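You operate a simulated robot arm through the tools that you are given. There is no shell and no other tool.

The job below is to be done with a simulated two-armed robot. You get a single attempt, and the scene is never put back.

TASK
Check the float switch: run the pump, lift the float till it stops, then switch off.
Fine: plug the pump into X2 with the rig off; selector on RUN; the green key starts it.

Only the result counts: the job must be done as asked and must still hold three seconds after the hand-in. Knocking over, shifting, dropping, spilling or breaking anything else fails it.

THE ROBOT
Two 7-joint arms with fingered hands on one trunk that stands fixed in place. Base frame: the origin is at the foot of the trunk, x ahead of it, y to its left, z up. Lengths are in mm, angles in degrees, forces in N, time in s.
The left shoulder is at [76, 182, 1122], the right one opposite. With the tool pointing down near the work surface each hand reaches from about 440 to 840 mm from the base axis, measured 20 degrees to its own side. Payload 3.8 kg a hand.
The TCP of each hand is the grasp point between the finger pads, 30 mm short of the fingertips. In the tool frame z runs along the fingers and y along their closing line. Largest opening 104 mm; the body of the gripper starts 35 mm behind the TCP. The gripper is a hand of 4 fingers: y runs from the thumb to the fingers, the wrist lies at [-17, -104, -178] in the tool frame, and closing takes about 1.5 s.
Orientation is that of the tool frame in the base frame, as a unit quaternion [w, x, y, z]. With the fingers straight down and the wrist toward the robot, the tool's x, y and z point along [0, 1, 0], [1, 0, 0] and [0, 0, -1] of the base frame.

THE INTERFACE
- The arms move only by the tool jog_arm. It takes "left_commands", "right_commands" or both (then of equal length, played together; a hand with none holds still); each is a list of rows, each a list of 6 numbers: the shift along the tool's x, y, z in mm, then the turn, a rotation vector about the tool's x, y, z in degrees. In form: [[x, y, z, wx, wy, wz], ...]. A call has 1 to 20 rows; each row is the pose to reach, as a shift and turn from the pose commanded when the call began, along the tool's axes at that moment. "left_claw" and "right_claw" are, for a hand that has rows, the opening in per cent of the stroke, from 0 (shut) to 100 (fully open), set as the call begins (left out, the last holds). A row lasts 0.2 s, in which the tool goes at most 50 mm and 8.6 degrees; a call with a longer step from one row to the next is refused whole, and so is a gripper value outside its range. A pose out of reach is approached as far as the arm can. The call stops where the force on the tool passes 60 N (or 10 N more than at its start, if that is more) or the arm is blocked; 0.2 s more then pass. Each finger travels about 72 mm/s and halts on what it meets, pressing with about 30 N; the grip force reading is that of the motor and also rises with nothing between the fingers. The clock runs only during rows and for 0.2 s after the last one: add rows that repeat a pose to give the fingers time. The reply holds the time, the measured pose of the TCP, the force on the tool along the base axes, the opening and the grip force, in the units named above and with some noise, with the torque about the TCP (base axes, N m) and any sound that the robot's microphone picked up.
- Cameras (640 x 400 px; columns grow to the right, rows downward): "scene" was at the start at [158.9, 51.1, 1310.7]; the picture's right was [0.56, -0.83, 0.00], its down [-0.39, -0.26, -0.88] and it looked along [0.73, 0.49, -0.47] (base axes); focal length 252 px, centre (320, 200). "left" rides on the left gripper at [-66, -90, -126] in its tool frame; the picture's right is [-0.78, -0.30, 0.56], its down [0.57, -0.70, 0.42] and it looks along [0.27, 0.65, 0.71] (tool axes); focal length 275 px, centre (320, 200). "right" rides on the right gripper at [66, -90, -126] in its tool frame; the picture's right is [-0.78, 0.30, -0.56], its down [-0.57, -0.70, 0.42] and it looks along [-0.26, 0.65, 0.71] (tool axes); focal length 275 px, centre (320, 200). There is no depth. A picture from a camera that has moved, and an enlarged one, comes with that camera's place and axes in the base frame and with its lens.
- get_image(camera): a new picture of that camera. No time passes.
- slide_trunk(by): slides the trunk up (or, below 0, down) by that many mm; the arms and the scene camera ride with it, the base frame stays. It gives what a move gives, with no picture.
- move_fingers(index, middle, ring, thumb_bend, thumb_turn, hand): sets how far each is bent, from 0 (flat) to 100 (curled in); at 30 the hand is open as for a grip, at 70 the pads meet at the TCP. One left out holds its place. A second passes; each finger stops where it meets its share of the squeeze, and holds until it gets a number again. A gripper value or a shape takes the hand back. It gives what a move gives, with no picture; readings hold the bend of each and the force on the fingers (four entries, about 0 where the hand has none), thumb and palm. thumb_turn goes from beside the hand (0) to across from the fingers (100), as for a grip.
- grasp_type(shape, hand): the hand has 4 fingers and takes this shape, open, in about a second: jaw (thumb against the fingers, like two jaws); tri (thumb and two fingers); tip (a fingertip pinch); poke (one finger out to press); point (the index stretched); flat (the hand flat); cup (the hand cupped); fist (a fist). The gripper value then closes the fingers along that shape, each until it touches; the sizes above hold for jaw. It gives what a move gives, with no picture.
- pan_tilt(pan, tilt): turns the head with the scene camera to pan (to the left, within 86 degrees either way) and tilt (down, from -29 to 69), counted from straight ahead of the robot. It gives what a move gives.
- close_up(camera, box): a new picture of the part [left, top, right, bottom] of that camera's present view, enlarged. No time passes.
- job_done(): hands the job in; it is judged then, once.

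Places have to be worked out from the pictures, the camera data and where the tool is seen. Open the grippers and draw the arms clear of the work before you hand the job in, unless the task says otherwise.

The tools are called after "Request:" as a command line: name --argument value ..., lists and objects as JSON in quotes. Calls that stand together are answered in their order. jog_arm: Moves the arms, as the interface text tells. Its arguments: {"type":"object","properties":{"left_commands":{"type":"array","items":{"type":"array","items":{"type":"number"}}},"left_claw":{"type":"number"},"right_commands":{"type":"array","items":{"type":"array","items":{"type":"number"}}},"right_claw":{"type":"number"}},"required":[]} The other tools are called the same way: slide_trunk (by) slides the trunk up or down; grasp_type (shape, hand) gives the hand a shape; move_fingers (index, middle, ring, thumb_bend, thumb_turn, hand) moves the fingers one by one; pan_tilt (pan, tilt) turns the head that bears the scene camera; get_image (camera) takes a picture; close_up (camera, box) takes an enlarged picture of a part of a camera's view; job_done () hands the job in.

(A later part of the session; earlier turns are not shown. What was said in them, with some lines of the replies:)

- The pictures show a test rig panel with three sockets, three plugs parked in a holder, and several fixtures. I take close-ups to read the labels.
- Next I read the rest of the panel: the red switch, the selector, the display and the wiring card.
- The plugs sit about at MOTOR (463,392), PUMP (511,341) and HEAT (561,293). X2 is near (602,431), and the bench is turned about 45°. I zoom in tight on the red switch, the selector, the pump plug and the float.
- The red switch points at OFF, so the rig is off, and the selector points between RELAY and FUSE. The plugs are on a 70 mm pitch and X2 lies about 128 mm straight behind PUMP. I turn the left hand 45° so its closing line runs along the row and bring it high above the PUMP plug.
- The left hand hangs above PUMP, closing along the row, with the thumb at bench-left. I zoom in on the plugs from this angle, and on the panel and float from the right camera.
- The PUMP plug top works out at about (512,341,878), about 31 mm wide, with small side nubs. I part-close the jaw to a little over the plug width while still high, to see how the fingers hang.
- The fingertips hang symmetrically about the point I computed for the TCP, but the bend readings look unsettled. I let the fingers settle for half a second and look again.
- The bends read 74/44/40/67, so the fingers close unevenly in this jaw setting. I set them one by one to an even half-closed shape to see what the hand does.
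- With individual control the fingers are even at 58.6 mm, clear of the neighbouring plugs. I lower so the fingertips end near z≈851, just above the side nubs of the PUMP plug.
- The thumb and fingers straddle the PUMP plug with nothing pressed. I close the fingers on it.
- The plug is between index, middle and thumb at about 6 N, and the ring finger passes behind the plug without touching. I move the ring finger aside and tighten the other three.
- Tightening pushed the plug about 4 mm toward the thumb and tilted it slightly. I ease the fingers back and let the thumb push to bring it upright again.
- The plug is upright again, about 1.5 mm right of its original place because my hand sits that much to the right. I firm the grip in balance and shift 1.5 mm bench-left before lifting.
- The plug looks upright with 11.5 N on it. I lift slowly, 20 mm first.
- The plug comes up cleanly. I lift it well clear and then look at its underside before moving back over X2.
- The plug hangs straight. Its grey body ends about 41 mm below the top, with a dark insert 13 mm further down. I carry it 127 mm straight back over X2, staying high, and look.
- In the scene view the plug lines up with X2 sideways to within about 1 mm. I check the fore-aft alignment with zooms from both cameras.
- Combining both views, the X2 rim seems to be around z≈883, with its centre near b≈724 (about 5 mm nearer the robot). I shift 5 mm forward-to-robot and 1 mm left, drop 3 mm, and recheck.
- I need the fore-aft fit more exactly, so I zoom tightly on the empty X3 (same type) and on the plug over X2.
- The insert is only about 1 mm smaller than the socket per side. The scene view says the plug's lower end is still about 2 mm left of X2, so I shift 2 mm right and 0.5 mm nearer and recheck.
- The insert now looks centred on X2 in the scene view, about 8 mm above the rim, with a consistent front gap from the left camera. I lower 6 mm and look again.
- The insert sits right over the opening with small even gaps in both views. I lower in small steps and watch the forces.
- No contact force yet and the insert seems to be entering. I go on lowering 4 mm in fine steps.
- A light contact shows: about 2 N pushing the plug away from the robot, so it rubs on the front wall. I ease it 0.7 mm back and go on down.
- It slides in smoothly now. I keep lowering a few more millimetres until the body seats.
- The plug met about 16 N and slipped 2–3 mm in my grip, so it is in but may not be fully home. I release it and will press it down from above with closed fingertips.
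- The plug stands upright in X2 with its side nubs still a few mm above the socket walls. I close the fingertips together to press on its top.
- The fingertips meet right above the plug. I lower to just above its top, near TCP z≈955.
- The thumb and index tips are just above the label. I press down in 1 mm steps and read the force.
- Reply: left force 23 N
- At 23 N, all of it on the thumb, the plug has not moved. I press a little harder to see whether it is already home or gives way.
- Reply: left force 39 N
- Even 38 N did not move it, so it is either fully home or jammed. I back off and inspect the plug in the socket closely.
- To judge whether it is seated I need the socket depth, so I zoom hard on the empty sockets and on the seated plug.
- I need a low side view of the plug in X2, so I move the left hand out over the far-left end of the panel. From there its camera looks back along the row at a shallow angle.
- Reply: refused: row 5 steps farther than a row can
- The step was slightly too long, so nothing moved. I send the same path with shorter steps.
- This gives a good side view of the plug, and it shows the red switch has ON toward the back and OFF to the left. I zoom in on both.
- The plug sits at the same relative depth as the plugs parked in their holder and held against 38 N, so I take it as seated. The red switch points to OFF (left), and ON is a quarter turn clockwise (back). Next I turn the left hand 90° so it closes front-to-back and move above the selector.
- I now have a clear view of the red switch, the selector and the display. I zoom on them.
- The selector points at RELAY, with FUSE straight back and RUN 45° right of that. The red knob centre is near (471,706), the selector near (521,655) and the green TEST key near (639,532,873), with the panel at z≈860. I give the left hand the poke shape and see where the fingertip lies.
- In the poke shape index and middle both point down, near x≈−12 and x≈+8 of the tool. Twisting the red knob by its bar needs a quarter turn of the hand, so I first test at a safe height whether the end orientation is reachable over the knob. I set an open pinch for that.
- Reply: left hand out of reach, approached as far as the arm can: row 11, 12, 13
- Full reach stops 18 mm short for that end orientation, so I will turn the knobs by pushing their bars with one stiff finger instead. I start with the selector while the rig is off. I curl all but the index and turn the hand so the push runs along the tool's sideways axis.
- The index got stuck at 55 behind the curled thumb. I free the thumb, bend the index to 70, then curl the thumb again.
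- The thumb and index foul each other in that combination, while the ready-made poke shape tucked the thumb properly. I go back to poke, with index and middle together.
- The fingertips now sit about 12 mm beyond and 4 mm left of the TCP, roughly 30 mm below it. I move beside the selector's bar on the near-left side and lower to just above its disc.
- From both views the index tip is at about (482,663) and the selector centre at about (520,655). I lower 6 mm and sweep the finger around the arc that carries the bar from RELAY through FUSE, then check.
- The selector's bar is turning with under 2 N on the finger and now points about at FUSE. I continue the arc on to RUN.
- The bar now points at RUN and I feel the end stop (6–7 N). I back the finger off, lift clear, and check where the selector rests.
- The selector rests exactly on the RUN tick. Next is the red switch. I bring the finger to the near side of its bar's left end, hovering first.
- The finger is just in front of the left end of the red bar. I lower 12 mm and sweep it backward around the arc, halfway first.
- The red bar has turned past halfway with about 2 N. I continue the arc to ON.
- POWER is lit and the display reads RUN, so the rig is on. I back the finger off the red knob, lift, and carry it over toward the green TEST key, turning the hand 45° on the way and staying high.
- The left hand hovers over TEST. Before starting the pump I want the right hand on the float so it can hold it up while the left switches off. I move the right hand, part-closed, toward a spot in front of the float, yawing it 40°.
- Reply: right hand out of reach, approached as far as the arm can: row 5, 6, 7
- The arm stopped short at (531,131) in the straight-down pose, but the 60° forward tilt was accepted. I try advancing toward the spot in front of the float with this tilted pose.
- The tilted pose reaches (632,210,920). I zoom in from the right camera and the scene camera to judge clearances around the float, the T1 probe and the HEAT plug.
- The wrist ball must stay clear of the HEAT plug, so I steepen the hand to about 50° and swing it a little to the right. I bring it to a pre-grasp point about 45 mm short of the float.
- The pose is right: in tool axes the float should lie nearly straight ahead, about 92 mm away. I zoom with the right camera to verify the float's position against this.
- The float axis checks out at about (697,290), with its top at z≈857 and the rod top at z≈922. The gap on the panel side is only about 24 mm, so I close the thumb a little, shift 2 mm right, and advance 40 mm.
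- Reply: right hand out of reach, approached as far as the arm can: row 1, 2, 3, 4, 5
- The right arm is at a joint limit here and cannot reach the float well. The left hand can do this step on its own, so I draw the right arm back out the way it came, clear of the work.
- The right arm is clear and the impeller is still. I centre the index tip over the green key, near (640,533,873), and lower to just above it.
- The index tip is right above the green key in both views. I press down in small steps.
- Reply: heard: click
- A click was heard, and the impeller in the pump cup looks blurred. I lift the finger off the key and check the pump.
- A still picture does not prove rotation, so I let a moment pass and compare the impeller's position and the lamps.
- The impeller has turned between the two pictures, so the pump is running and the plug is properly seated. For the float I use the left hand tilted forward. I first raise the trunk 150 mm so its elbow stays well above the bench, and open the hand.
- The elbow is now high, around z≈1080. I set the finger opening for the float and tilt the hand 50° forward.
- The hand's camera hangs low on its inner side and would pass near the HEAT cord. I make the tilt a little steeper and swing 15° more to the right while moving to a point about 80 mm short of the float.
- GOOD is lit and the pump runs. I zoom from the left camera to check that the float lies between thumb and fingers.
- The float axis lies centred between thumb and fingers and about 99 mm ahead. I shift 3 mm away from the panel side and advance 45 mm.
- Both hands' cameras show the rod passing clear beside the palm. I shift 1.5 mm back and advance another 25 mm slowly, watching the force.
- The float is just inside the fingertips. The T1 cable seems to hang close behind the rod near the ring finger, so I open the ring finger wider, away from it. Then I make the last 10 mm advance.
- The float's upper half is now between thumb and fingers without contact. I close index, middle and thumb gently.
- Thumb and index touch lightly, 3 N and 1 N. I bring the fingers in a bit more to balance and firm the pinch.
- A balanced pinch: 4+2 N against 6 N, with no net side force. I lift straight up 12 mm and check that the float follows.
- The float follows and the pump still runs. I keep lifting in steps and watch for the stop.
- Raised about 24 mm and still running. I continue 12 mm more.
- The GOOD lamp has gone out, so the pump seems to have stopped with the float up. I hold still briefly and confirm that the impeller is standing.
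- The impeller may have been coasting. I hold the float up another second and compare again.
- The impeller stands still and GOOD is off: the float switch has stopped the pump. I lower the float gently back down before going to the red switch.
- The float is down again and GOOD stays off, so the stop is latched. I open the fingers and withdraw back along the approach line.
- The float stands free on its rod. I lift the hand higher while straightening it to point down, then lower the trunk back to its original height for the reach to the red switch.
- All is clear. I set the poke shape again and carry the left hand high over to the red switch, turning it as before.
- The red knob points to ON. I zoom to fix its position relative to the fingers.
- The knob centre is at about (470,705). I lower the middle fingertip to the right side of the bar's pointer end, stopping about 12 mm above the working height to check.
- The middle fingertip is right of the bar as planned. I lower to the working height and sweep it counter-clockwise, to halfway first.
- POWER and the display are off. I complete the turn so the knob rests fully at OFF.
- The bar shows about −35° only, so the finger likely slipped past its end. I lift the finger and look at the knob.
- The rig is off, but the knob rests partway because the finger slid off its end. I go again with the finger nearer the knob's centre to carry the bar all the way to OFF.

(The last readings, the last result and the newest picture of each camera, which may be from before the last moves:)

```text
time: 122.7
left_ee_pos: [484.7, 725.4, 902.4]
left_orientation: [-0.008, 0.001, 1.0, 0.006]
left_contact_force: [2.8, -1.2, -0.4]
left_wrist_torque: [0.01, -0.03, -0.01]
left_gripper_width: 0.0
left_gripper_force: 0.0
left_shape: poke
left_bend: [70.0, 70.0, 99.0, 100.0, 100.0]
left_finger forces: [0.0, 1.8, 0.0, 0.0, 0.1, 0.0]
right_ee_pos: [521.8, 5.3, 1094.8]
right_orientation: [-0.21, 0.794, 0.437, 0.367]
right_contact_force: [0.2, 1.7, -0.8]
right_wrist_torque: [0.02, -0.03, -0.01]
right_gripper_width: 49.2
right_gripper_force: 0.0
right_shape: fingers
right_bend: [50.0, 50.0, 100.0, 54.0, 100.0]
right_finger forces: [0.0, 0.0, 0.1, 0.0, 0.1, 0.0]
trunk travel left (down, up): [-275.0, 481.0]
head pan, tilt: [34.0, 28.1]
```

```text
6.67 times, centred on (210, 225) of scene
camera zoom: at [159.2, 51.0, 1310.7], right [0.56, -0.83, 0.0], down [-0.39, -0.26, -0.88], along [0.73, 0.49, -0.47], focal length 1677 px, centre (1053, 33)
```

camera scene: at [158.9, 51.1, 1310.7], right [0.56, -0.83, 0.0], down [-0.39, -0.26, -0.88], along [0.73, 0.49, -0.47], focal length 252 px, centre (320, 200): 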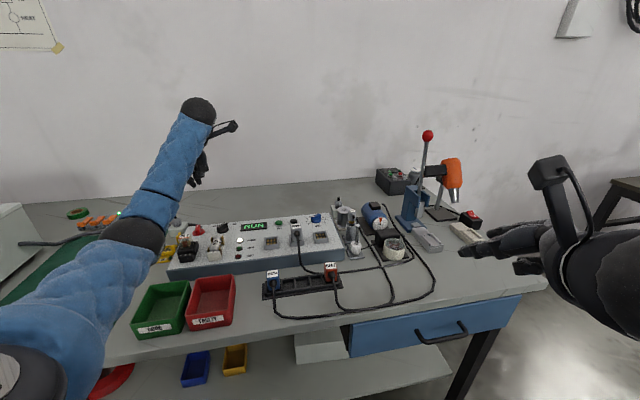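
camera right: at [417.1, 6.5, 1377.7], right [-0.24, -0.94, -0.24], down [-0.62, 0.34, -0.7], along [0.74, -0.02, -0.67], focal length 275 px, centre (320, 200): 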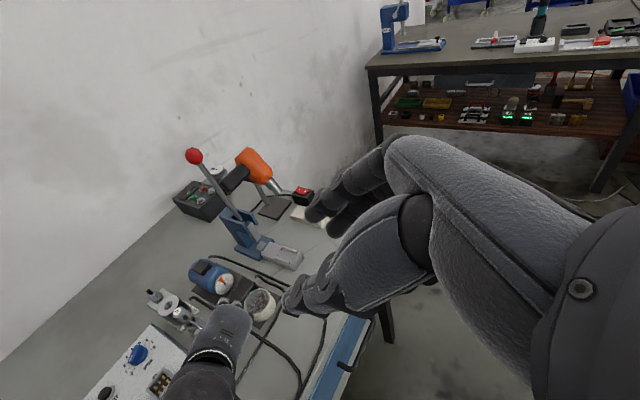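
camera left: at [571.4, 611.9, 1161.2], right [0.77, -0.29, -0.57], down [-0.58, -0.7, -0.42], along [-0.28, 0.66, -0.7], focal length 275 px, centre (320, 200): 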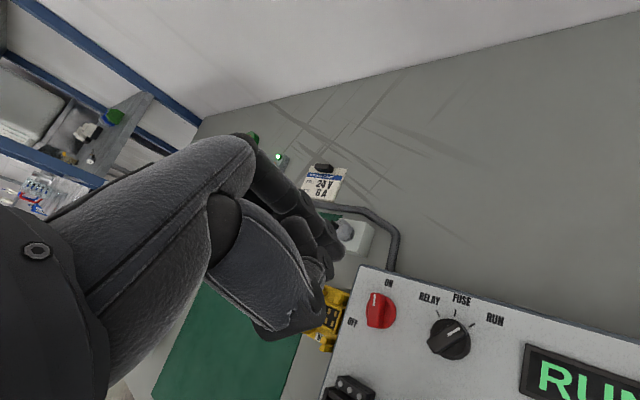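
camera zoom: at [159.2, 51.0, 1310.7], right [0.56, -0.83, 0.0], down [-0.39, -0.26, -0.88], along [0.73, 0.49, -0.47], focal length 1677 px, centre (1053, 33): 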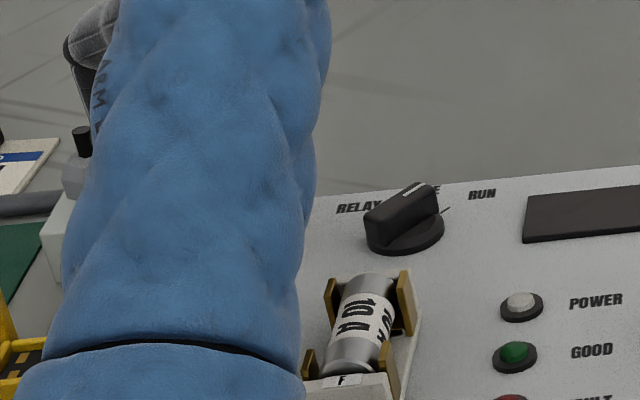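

The bar has turned much further. I lift off and check the knob's final position.

Request:
jog_arm --left_commands '[[-2, 4, 0, 0, 0, 0], [-4, 7, -10, 0, 0, 0], [-4, 7, -50, 0, 0, 0], [-4, 7, -90, 0, 0, 0], [-30, 0, -110, 0, 0, 0], [-30, 0, -110, 0, 0, 0]]'

Request:
close_up --camera "left" --box '[300, 230, 460, 350]'

Request:
close_up --camera "scene" --box '[170, 195, 290, 275]'

```text
time: 124.1
left_ee_pos: [517.3, 725.9, 1009.2]
left_orientation: [-0.008, 0.001, 1.0, 0.005]
left_contact_force: [-0.1, 0.4, -0.5]
left_wrist_torque: [0.0, 0.0, -0.02]
left_gripper_width: 0.0
left_gripper_force: 0.0
left_shape: poke
left_bend: [70.0, 70.0, 99.0, 100.0, 100.0]
left_finger forces: [0.0, 0.0, 0.0, 0.1, 0.0, 0.1]
right_ee_pos: [520.8, 4.9, 1094.2]
right_orientation: [-0.21, 0.794, 0.437, 0.367]
right_contact_force: [-0.8, -0.1, 0.1]
right_wrist_torque: [-0.02, -0.01, 0.02]
right_gripper_width: 48.7
right_gripper_force: 0.1
right_shape: fingers
right_bend: [50.0, 50.0, 100.0, 54.0, 100.0]
right_finger forces: [0.1, 0.0, 0.1, 0.0, 0.0, 0.0]
trunk travel left (down, up): [-275.0, 481.0]
head pan, tilt: [34.0, 28.1]
```

```text
3.33 times, centred on (380, 290) of left
camera zoom: at [585.9, 633.1, 1132.9], right [0.77, -0.29, -0.57], down [-0.58, -0.7, -0.42], along [-0.28, 0.66, -0.7], focal length 918 px, centre (120, -100)
```

zoom: 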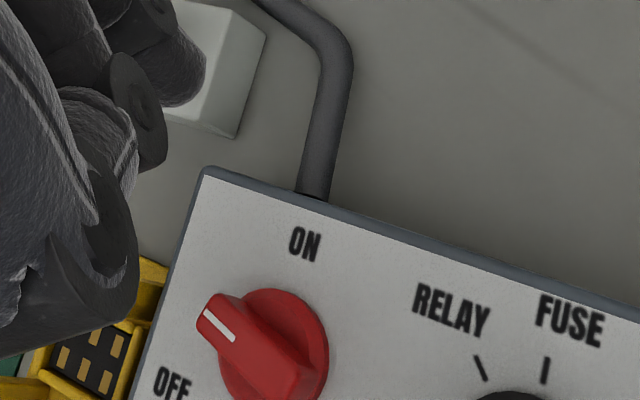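

```text
5.00 times, centred on (230, 235) of scene
camera zoom: at [158.7, 51.4, 1310.8], right [0.56, -0.83, 0.0], down [-0.39, -0.26, -0.88], along [0.73, 0.49, -0.47], focal length 1258 px, centre (770, 25)
```

zoom: 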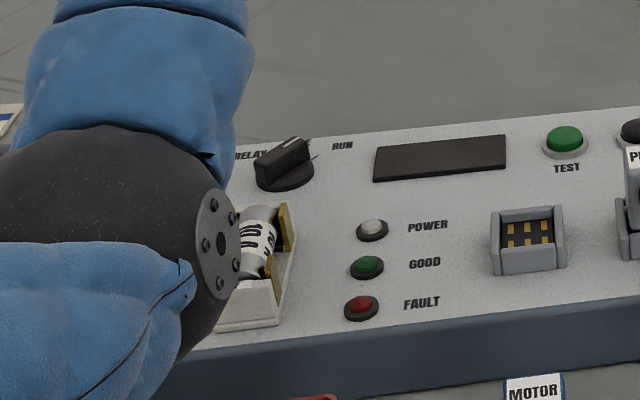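

The knob is still about 25–30° short of OFF. With the corrected fingertip offset I push the bar the rest of the way, slightly past to feel the stop.

Request:
jog_arm --left_commands '[[18.8, -5.2, 20, 0, 0, 0], [18.8, -5.2, 60, 0, 0, 0], [18.8, -5.2, 95, 0, 0, 0], [18.8, -5.2, 110, 0, 0, 0], [22, -6.2, 110, 0, 0, 0], [25.6, -7, 110, 0, 0, 0], [27.5, -5.5, 110, 0, 0, 0], [29, -4.2, 110, 0, 0, 0], [31, -3.2, 110, 0, 0, 0], [33.1, -2.3, 110, 0, 0, 0], [35.3, -1.8, 110, 0, 0, 0], [37.4, -1.6, 110, 0, 0, 0], [37.4, -1.6, 110, 0, 0, 0]]'

Request:
jog_arm --left_commands '[[2, -1.5, 0, 0, 0, 0], [4, -3, 0, 0, 0, 0], [4, -3, 0, 0, 0, 0]]'

Request:
close_up --camera "left" --box '[250, 200, 430, 330]'

```text
time: 126.9
left_ee_pos: [478.2, 723.6, 902.0]
left_orientation: [-0.007, 0.001, 1.0, 0.005]
left_contact_force: [6.6, 1.6, -0.2]
left_wrist_torque: [0.04, -0.15, -0.01]
left_gripper_width: 0.0
left_gripper_force: 0.1
left_shape: poke
left_bend: [70.0, 70.0, 99.0, 100.0, 100.0]
left_finger forces: [0.0, 5.9, 0.0, 0.0, 0.1, 0.0]
right_ee_pos: [522.0, 5.1, 1094.6]
right_orientation: [-0.209, 0.795, 0.436, 0.366]
right_contact_force: [-0.6, -0.1, -0.6]
right_wrist_torque: [0.01, -0.01, -0.02]
right_gripper_width: 49.1
right_gripper_force: 0.0
right_shape: fingers
right_bend: [50.0, 50.0, 100.0, 54.0, 100.0]
right_finger forces: [0.0, 0.0, 0.0, 0.1, 0.0, 0.1]
trunk travel left (down, up): [-275.0, 481.0]
head pan, tilt: [34.0, 28.1]
```

```text
time: 127.7
left_ee_pos: [475.1, 722.9, 901.8]
left_orientation: [-0.007, 0.002, 1.0, 0.008]
left_contact_force: [22.8, 14.9, 2.7]
left_wrist_torque: [0.3, -0.47, -0.13]
left_gripper_width: 0.1
left_gripper_force: 0.1
left_shape: poke
left_bend: [70.0, 70.0, 99.0, 100.0, 100.0]
left_finger forces: [0.0, 21.9, 0.0, 0.0, 0.0, 0.0]
right_ee_pos: [523.4, 5.2, 1094.8]
right_orientation: [-0.21, 0.795, 0.436, 0.366]
right_contact_force: [-0.5, 0.4, 0.1]
right_wrist_torque: [0.01, 0.0, 0.01]
right_gripper_width: 49.2
right_gripper_force: 0.2
right_shape: fingers
right_bend: [50.0, 50.0, 100.0, 54.0, 100.0]
right_finger forces: [0.0, 0.0, 0.0, 0.1, 0.0, 0.0]
trunk travel left (down, up): [-275.0, 481.0]
head pan, tilt: [34.0, 28.1]
```

```text
3.08 times, centred on (340, 265) of left
camera zoom: at [543.8, 629.9, 1025.0], right [0.77, -0.29, -0.57], down [-0.58, -0.69, -0.43], along [-0.27, 0.66, -0.7], focal length 847 px, centre (258, 0)
```

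zoom: 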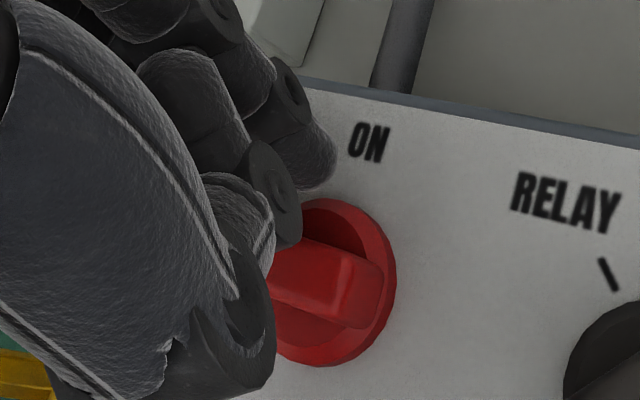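

The finger met the stop at 22 N and the bar lies fully at OFF. I back off, lift away, and check everything.

Request:
jog_arm --left_commands '[[-5, 3, 0, 0, 0, 0], [-8, 6, -5, 0, 0, 0], [-8, 6, -40, 0, 0, 0], [-8, 6, -80, 0, 0, 0], [-40, 0, -110, 0, 0, 0], [-40, 0, -110, 0, 0, 0]]'

Request:
close_up --camera "left" --box '[300, 230, 460, 350]'

Request:
get_image --camera "scene"

```text
time: 129.1
left_ee_pos: [514.1, 718.8, 1010.5]
left_orientation: [-0.008, 0.001, 1.0, 0.005]
left_contact_force: [0.3, 0.7, -0.9]
left_wrist_torque: [-0.02, 0.0, 0.0]
left_gripper_width: 0.0
left_gripper_force: 0.1
left_shape: poke
left_bend: [70.0, 70.0, 99.0, 100.0, 100.0]
left_finger forces: [0.0, 0.1, 0.0, 0.1, 0.1, 0.0]
right_ee_pos: [521.2, 5.1, 1094.8]
right_orientation: [-0.209, 0.794, 0.437, 0.367]
right_contact_force: [0.3, -1.3, -0.2]
right_wrist_torque: [-0.01, 0.02, -0.01]
right_gripper_width: 49.0
right_gripper_force: 0.1
right_shape: fingers
right_bend: [50.0, 50.0, 100.0, 54.0, 100.0]
right_finger forces: [0.0, 0.0, 0.0, 0.0, 0.0, 0.0]
trunk travel left (down, up): [-275.0, 481.0]
head pan, tilt: [34.0, 28.1]
```

```text
3.33 times, centred on (380, 290) of left
camera zoom: at [581.7, 627.3, 1133.7], right [0.77, -0.29, -0.57], down [-0.58, -0.7, -0.42], along [-0.28, 0.66, -0.7], focal length 918 px, centre (120, -100)
```

zoom: 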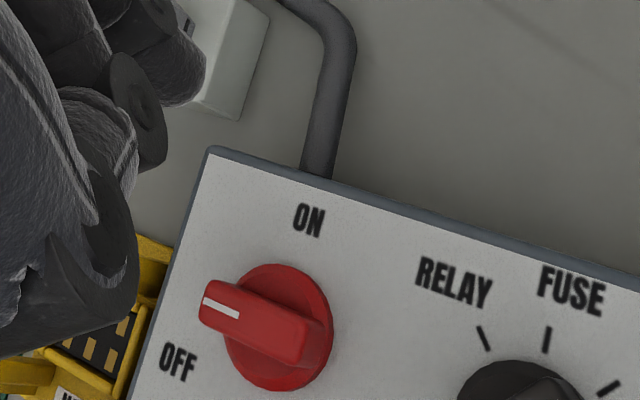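

```text
taken
camera scene: at [158.7, 51.4, 1310.7], right [0.56, -0.83, 0.0], down [-0.39, -0.26, -0.88], along [0.73, 0.49, -0.47], focal length 252 px, centre (320, 200)
```

scene: 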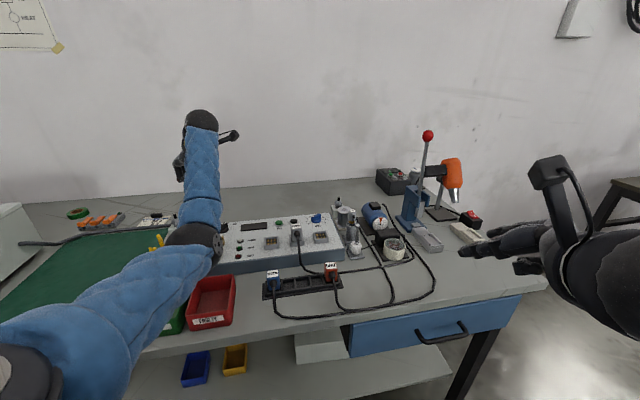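

The red switch is fully at OFF and the panel is dark. I open both hands and draw both arms back clear of the bench.

Request:
jog_arm --left_commands '[[5, -10, -40, 0, 0, 0], [10, -25, -85, 0, 0, 0], [25, -55, -120, 0, 0, 0], [45, -90, -145, 0, 0, 0], [65, -125, -165, 0, 0, 0], [85, -160, -185, 0, 0, 0], [105, -195, -200, 0, 0, 0], [125, -230, -212, 0, 0, 0], [140, -255, -217, 0, 0, 0], [140, -255, -217, 0, 0, 0]]'

Request:
grasp_type --hand "left" --shape "jaw"

Request:
grasp_type --hand "right" --shape "jaw"

Request:
jog_arm --right_commands '[[0, 0, -20, 0, 0, 0], [0, 0, -40, 0, 0, 0], [0, 0, -40, 0, 0, 0]]'

Request:
get_image --camera "scene"

Request:
close_up --camera "scene" --box '[160, 200, 350, 310]'

Request:
close_up --camera "scene" --box '[310, 195, 430, 275]'

```text
time: 131.3
left_ee_pos: [376.4, 463.3, 1227.8]
left_orientation: [-0.008, 0.001, 1.0, 0.005]
left_contact_force: [-0.4, -0.6, -0.4]
left_wrist_torque: [0.0, -0.01, 0.0]
left_gripper_width: 0.0
left_gripper_force: 0.0
left_shape: poke
left_bend: [70.0, 70.0, 99.0, 100.0, 100.0]
left_finger forces: [0.0, 0.0, 0.0, 0.0, 0.0, 0.0]
right_ee_pos: [521.0, 4.7, 1094.6]
right_orientation: [-0.21, 0.794, 0.437, 0.367]
right_contact_force: [0.6, -0.1, -0.1]
right_wrist_torque: [0.02, 0.02, 0.04]
right_gripper_width: 48.9
right_gripper_force: 0.0
right_shape: fingers
right_bend: [50.0, 50.0, 100.0, 54.0, 100.0]
right_finger forces: [0.0, 0.0, 0.0, 0.0, 0.0, 0.0]
trunk travel left (down, up): [-275.0, 481.0]
head pan, tilt: [34.0, 28.1]
```

```text
time: 132.2
left_ee_pos: [377.3, 462.6, 1228.9]
left_orientation: [-0.007, 0.001, 1.0, 0.005]
left_contact_force: [-0.6, -0.2, 0.0]
left_wrist_torque: [0.02, 0.0, 0.04]
left_gripper_width: 103.9
left_gripper_force: 0.1
left_shape: jaw
left_bend: [30.0, 30.0, 30.0, 30.0, 97.0]
left_finger forces: [0.1, 0.0, 0.1, 0.1, 0.0, 0.1]
right_ee_pos: [521.7, 4.9, 1093.4]
right_orientation: [-0.209, 0.794, 0.437, 0.367]
right_contact_force: [0.1, -0.6, -0.1]
right_wrist_torque: [-0.02, -0.01, 0.03]
right_gripper_width: 49.0
right_gripper_force: 0.1
right_shape: fingers
right_bend: [50.0, 50.0, 100.0, 54.0, 100.0]
right_finger forces: [0.0, 0.0, 0.0, 0.0, 0.0, 0.1]
trunk travel left (down, up): [-275.0, 481.0]
head pan, tilt: [34.0, 28.1]
```

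```text
time: 133.1
left_ee_pos: [377.8, 462.2, 1229.1]
left_orientation: [-0.008, 0.0, 1.0, 0.005]
left_contact_force: [0.0, -0.1, 0.1]
left_wrist_torque: [0.02, 0.01, 0.0]
left_gripper_width: 104.0
left_gripper_force: 0.2
left_shape: jaw
left_bend: [30.0, 30.0, 30.0, 30.0, 97.0]
left_finger forces: [0.0, 0.0, 0.0, 0.0, 0.0, 0.0]
right_ee_pos: [520.1, 5.7, 1094.4]
right_orientation: [-0.21, 0.794, 0.437, 0.366]
right_contact_force: [-1.1, 0.1, 0.9]
right_wrist_torque: [0.04, 0.04, 0.0]
right_gripper_width: 103.4
right_gripper_force: 0.1
right_shape: jaw
right_bend: [30.0, 30.0, 30.0, 30.0, 97.0]
right_finger forces: [0.0, 0.0, 0.0, 0.1, 0.0, 0.0]
trunk travel left (down, up): [-275.0, 481.0]
head pan, tilt: [34.0, 28.1]
```

```text
time: 133.9
left_ee_pos: [377.8, 462.0, 1228.3]
left_orientation: [-0.008, 0.001, 1.0, 0.005]
left_contact_force: [-0.7, -0.7, -0.1]
left_wrist_torque: [0.0, -0.01, 0.01]
left_gripper_width: 103.9
left_gripper_force: 0.0
left_shape: jaw
left_bend: [30.0, 30.0, 30.0, 30.0, 97.0]
left_finger forces: [0.1, 0.0, 0.0, 0.0, 0.0, 0.0]
right_ee_pos: [504.8, -21.1, 1121.3]
right_orientation: [-0.21, 0.794, 0.437, 0.367]
right_contact_force: [0.5, -0.1, 0.0]
right_wrist_torque: [-0.01, 0.02, -0.04]
right_gripper_width: 103.7
right_gripper_force: 0.1
right_shape: jaw
right_bend: [30.0, 30.0, 30.0, 30.0, 97.0]
right_finger forces: [0.0, 0.0, 0.0, 0.0, 0.1, 0.0]
trunk travel left (down, up): [-275.0, 481.0]
head pan, tilt: [34.0, 28.1]
```

```text
taken
camera scene: at [159.0, 51.1, 1310.7], right [0.56, -0.83, 0.0], down [-0.39, -0.26, -0.88], along [0.73, 0.49, -0.47], focal length 252 px, centre (320, 200)
```

scene: 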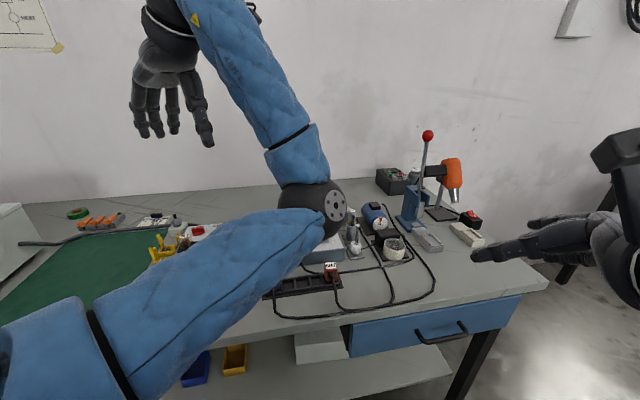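

```text
3.37 times, centred on (255, 255) of scene
camera zoom: at [159.0, 51.1, 1310.7], right [0.56, -0.83, 0.0], down [-0.39, -0.26, -0.88], along [0.73, 0.49, -0.47], focal length 847 px, centre (539, 15)
```

zoom: 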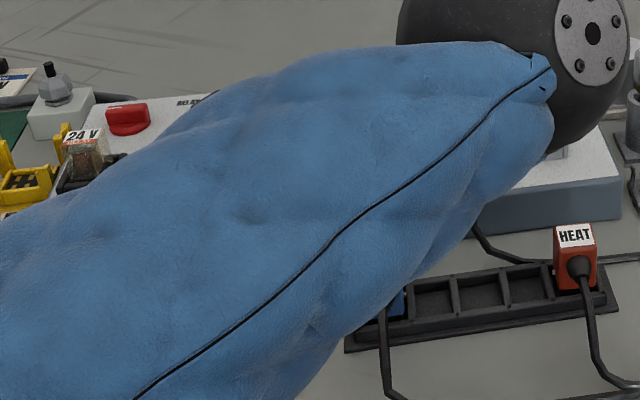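

```text
5.00 times, centred on (370, 235) of scene
camera zoom: at [159.0, 51.1, 1310.7], right [0.56, -0.83, 0.0], down [-0.39, -0.26, -0.88], along [0.73, 0.49, -0.47], focal length 1258 px, centre (70, 25)
```

zoom: 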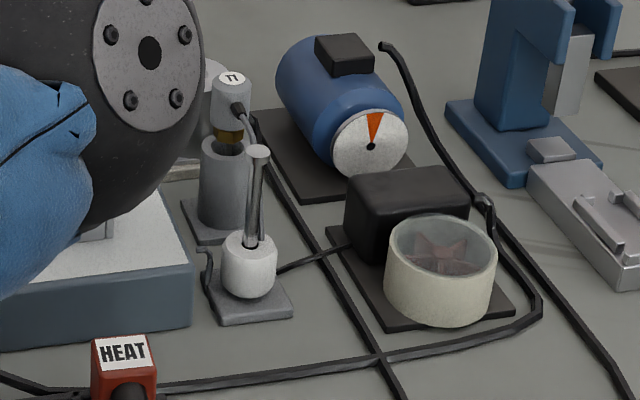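

The left elbow swung inward because of the hand's turned orientation. I rotate the left hand back to its starting orientation so the arm is clear and the panel can be seen.

Request:
jog_arm --left_commands '[[0, 0, 0, 0, 0, 8], [0, 0, 0, 0, 0, 16], [0, 0, 0, 0, 0, 24], [0, 0, 0, 0, 0, 32], [0, 0, 0, 0, 0, 40], [0, 0, 0, 0, 0, 48], [0, 0, 0, 0, 0, 56], [0, 0, 0, 0, 0, 64], [0, 0, 0, 0, 0, 72], [0, 0, 0, 0, 0, 80], [0, 0, 0, 0, 0, 88], [0, 0, 0, 0, 0, 90], [0, 0, 0, 0, 0, 90]]'

Request:
get_image --camera "scene"

Request:
close_up --camera "scene" --box '[160, 200, 350, 310]'

Request:
close_up --camera "scene" --box '[310, 195, 430, 275]'

```text
time: 136.7
left_ee_pos: [378.0, 462.0, 1228.0]
left_orientation: [-0.009, 0.707, 0.707, -0.001]
left_contact_force: [-0.1, 0.1, 0.1]
left_wrist_torque: [0.01, 0.01, -0.01]
left_gripper_width: 103.6
left_gripper_force: 0.0
left_shape: jaw
left_bend: [30.0, 30.0, 30.0, 30.0, 97.0]
left_finger forces: [0.0, 0.1, 0.0, 0.1, 0.0, 0.0]
right_ee_pos: [504.4, -20.8, 1120.5]
right_orientation: [-0.209, 0.794, 0.437, 0.367]
right_contact_force: [1.0, 0.1, 0.1]
right_wrist_torque: [0.02, -0.01, 0.01]
right_gripper_width: 103.6
right_gripper_force: 0.1
right_shape: jaw
right_bend: [30.0, 30.0, 30.0, 30.0, 97.0]
right_finger forces: [0.0, 0.0, 0.1, 0.0, 0.0, 0.1]
trunk travel left (down, up): [-275.0, 481.0]
head pan, tilt: [34.0, 28.1]
```

```text
taken
camera scene: at [158.9, 51.0, 1310.7], right [0.56, -0.83, 0.0], down [-0.39, -0.26, -0.88], along [0.73, 0.49, -0.47], focal length 252 px, centre (320, 200)
```

scene: 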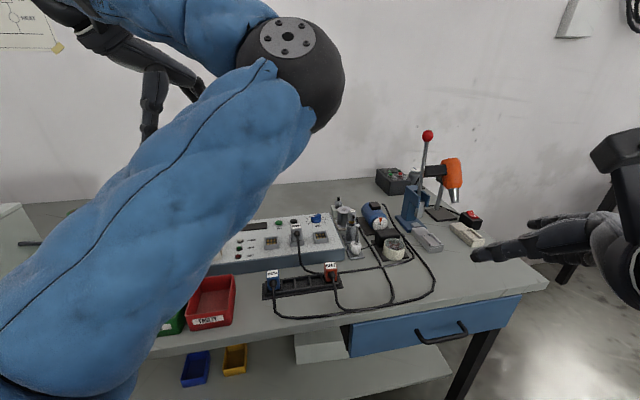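

```text
3.37 times, centred on (255, 255) of scene
camera zoom: at [158.9, 51.0, 1310.7], right [0.56, -0.83, 0.0], down [-0.39, -0.26, -0.88], along [0.73, 0.49, -0.47], focal length 847 px, centre (539, 15)
```

zoom: 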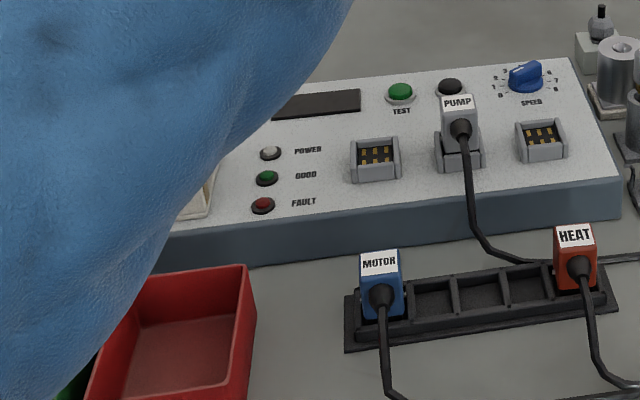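

```text
5.00 times, centred on (370, 235) of scene
camera zoom: at [158.9, 51.0, 1310.7], right [0.56, -0.83, 0.0], down [-0.39, -0.26, -0.88], along [0.73, 0.49, -0.47], focal length 1258 px, centre (70, 25)
```

zoom: 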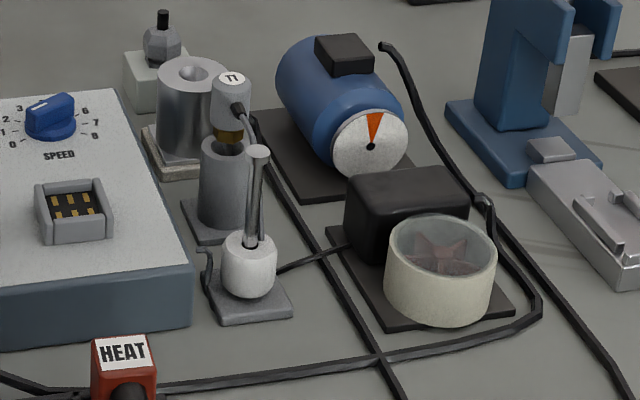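

The plugs, float, T1 probe and pump are all in place and the lamps are out. A last look from the left camera covers the left end of the panel.

Request:
get_image --camera "left"

Request:
jog_arm --left_commands '[[35, -20, 0, 0, 0, 0], [70, -40, 0, 0, 0, 0], [105, -60, 0, 0, 0, 0], [105, -60, 0, 0, 0, 0]]'

Request:
get_image --camera "left"

Request:
close_up --camera "left" --box '[300, 160, 480, 340]'

```text
taken
camera left: at [290.7, 394.2, 1353.9], right [-0.31, -0.77, -0.56], down [-0.71, 0.58, -0.41], along [0.64, 0.27, -0.72], focal length 275 px, centre (320, 200)
```

left: 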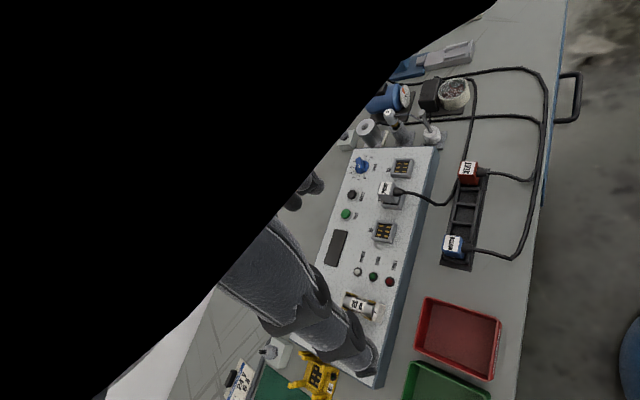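

```text
time: 137.7
left_ee_pos: [319.9, 564.8, 1230.5]
left_orientation: [-0.01, 0.708, 0.706, -0.001]
left_contact_force: [-0.5, -1.1, -0.1]
left_wrist_torque: [0.07, 0.02, 0.02]
left_gripper_width: 103.8
left_gripper_force: 0.1
left_shape: jaw
left_bend: [30.0, 30.0, 30.0, 30.0, 97.0]
left_finger forces: [0.0, 0.0, 0.0, 0.0, 0.0, 0.0]
right_ee_pos: [505.9, -22.6, 1120.7]
right_orientation: [-0.209, 0.794, 0.437, 0.367]
right_contact_force: [0.5, 0.1, 0.1]
right_wrist_torque: [-0.01, -0.01, 0.0]
right_gripper_width: 103.6
right_gripper_force: 0.0
right_shape: jaw
right_bend: [30.0, 30.0, 30.0, 30.0, 97.0]
right_finger forces: [0.0, 0.1, 0.0, 0.0, 0.1, 0.0]
trunk travel left (down, up): [-275.0, 481.0]
head pan, tilt: [34.0, 28.1]
```

```text
taken
camera left: at [232.0, 497.2, 1357.1], right [-0.31, -0.77, -0.56], down [-0.71, 0.58, -0.41], along [0.64, 0.27, -0.72], focal length 275 px, centre (320, 200)
```

left: 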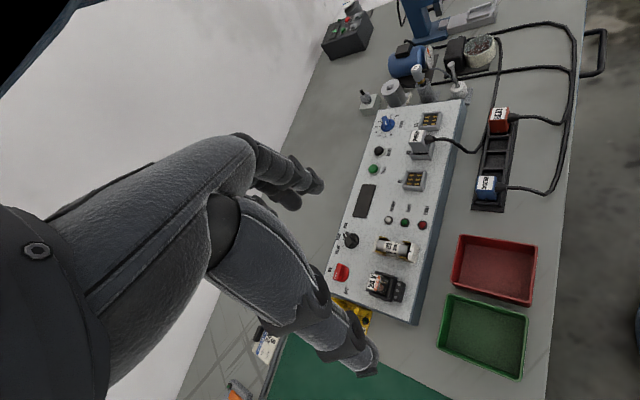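

```text
2.22 times, centred on (390, 250) of left
camera zoom: at [232.0, 497.2, 1357.1], right [-0.31, -0.77, -0.56], down [-0.71, 0.58, -0.41], along [0.64, 0.27, -0.72], focal length 612 px, centre (164, 89)
```

zoom: 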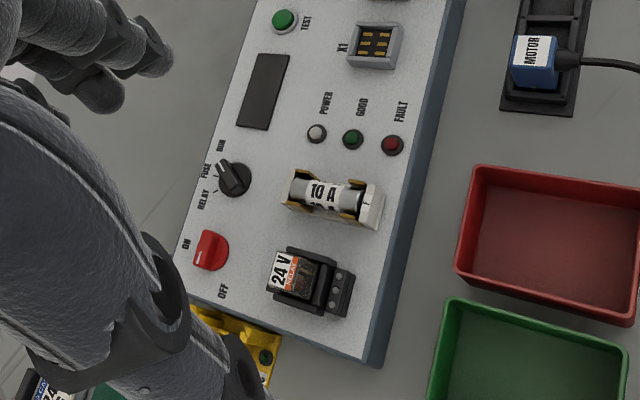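

The red pointer is at OFF, the selector at RUN and the pump is plugged in X2. The relay, fuse, bins and other plugs are undisturbed, and both arms are clear with open hands. I hand the job in.

Request:
job_done

```text
The job is handed in.
```

The float switch works: lifting the float stopped the running pump, and the rig is now switched off.

- **Setup:** I put the pump plug into X2 with the rig off and turned the selector to RUN. I then turned the red switch to ON; POWER lit and the display read RUN.
- **Test:** The green key started the pump; GOOD lit and the impeller turned. With the float raised about 36 mm, GOOD went out and the impeller came to a standstill. It did not restart when I lowered the float.
- **Switching off:** The pump was already stopped when I turned the red switch off. The knob first stuck partway, with the panel already dark. Two more pushes took it to the OFF stop.
- **Left as is:** The pump is still plugged into X2 and the selector is still on RUN. As far as the cameras show, nothing else was moved. Both hands are open and clear of the bench.

The wiring card by the rig says 6 A, but the fuse fitted is 10 A. I left it alone because it was not part of the job.
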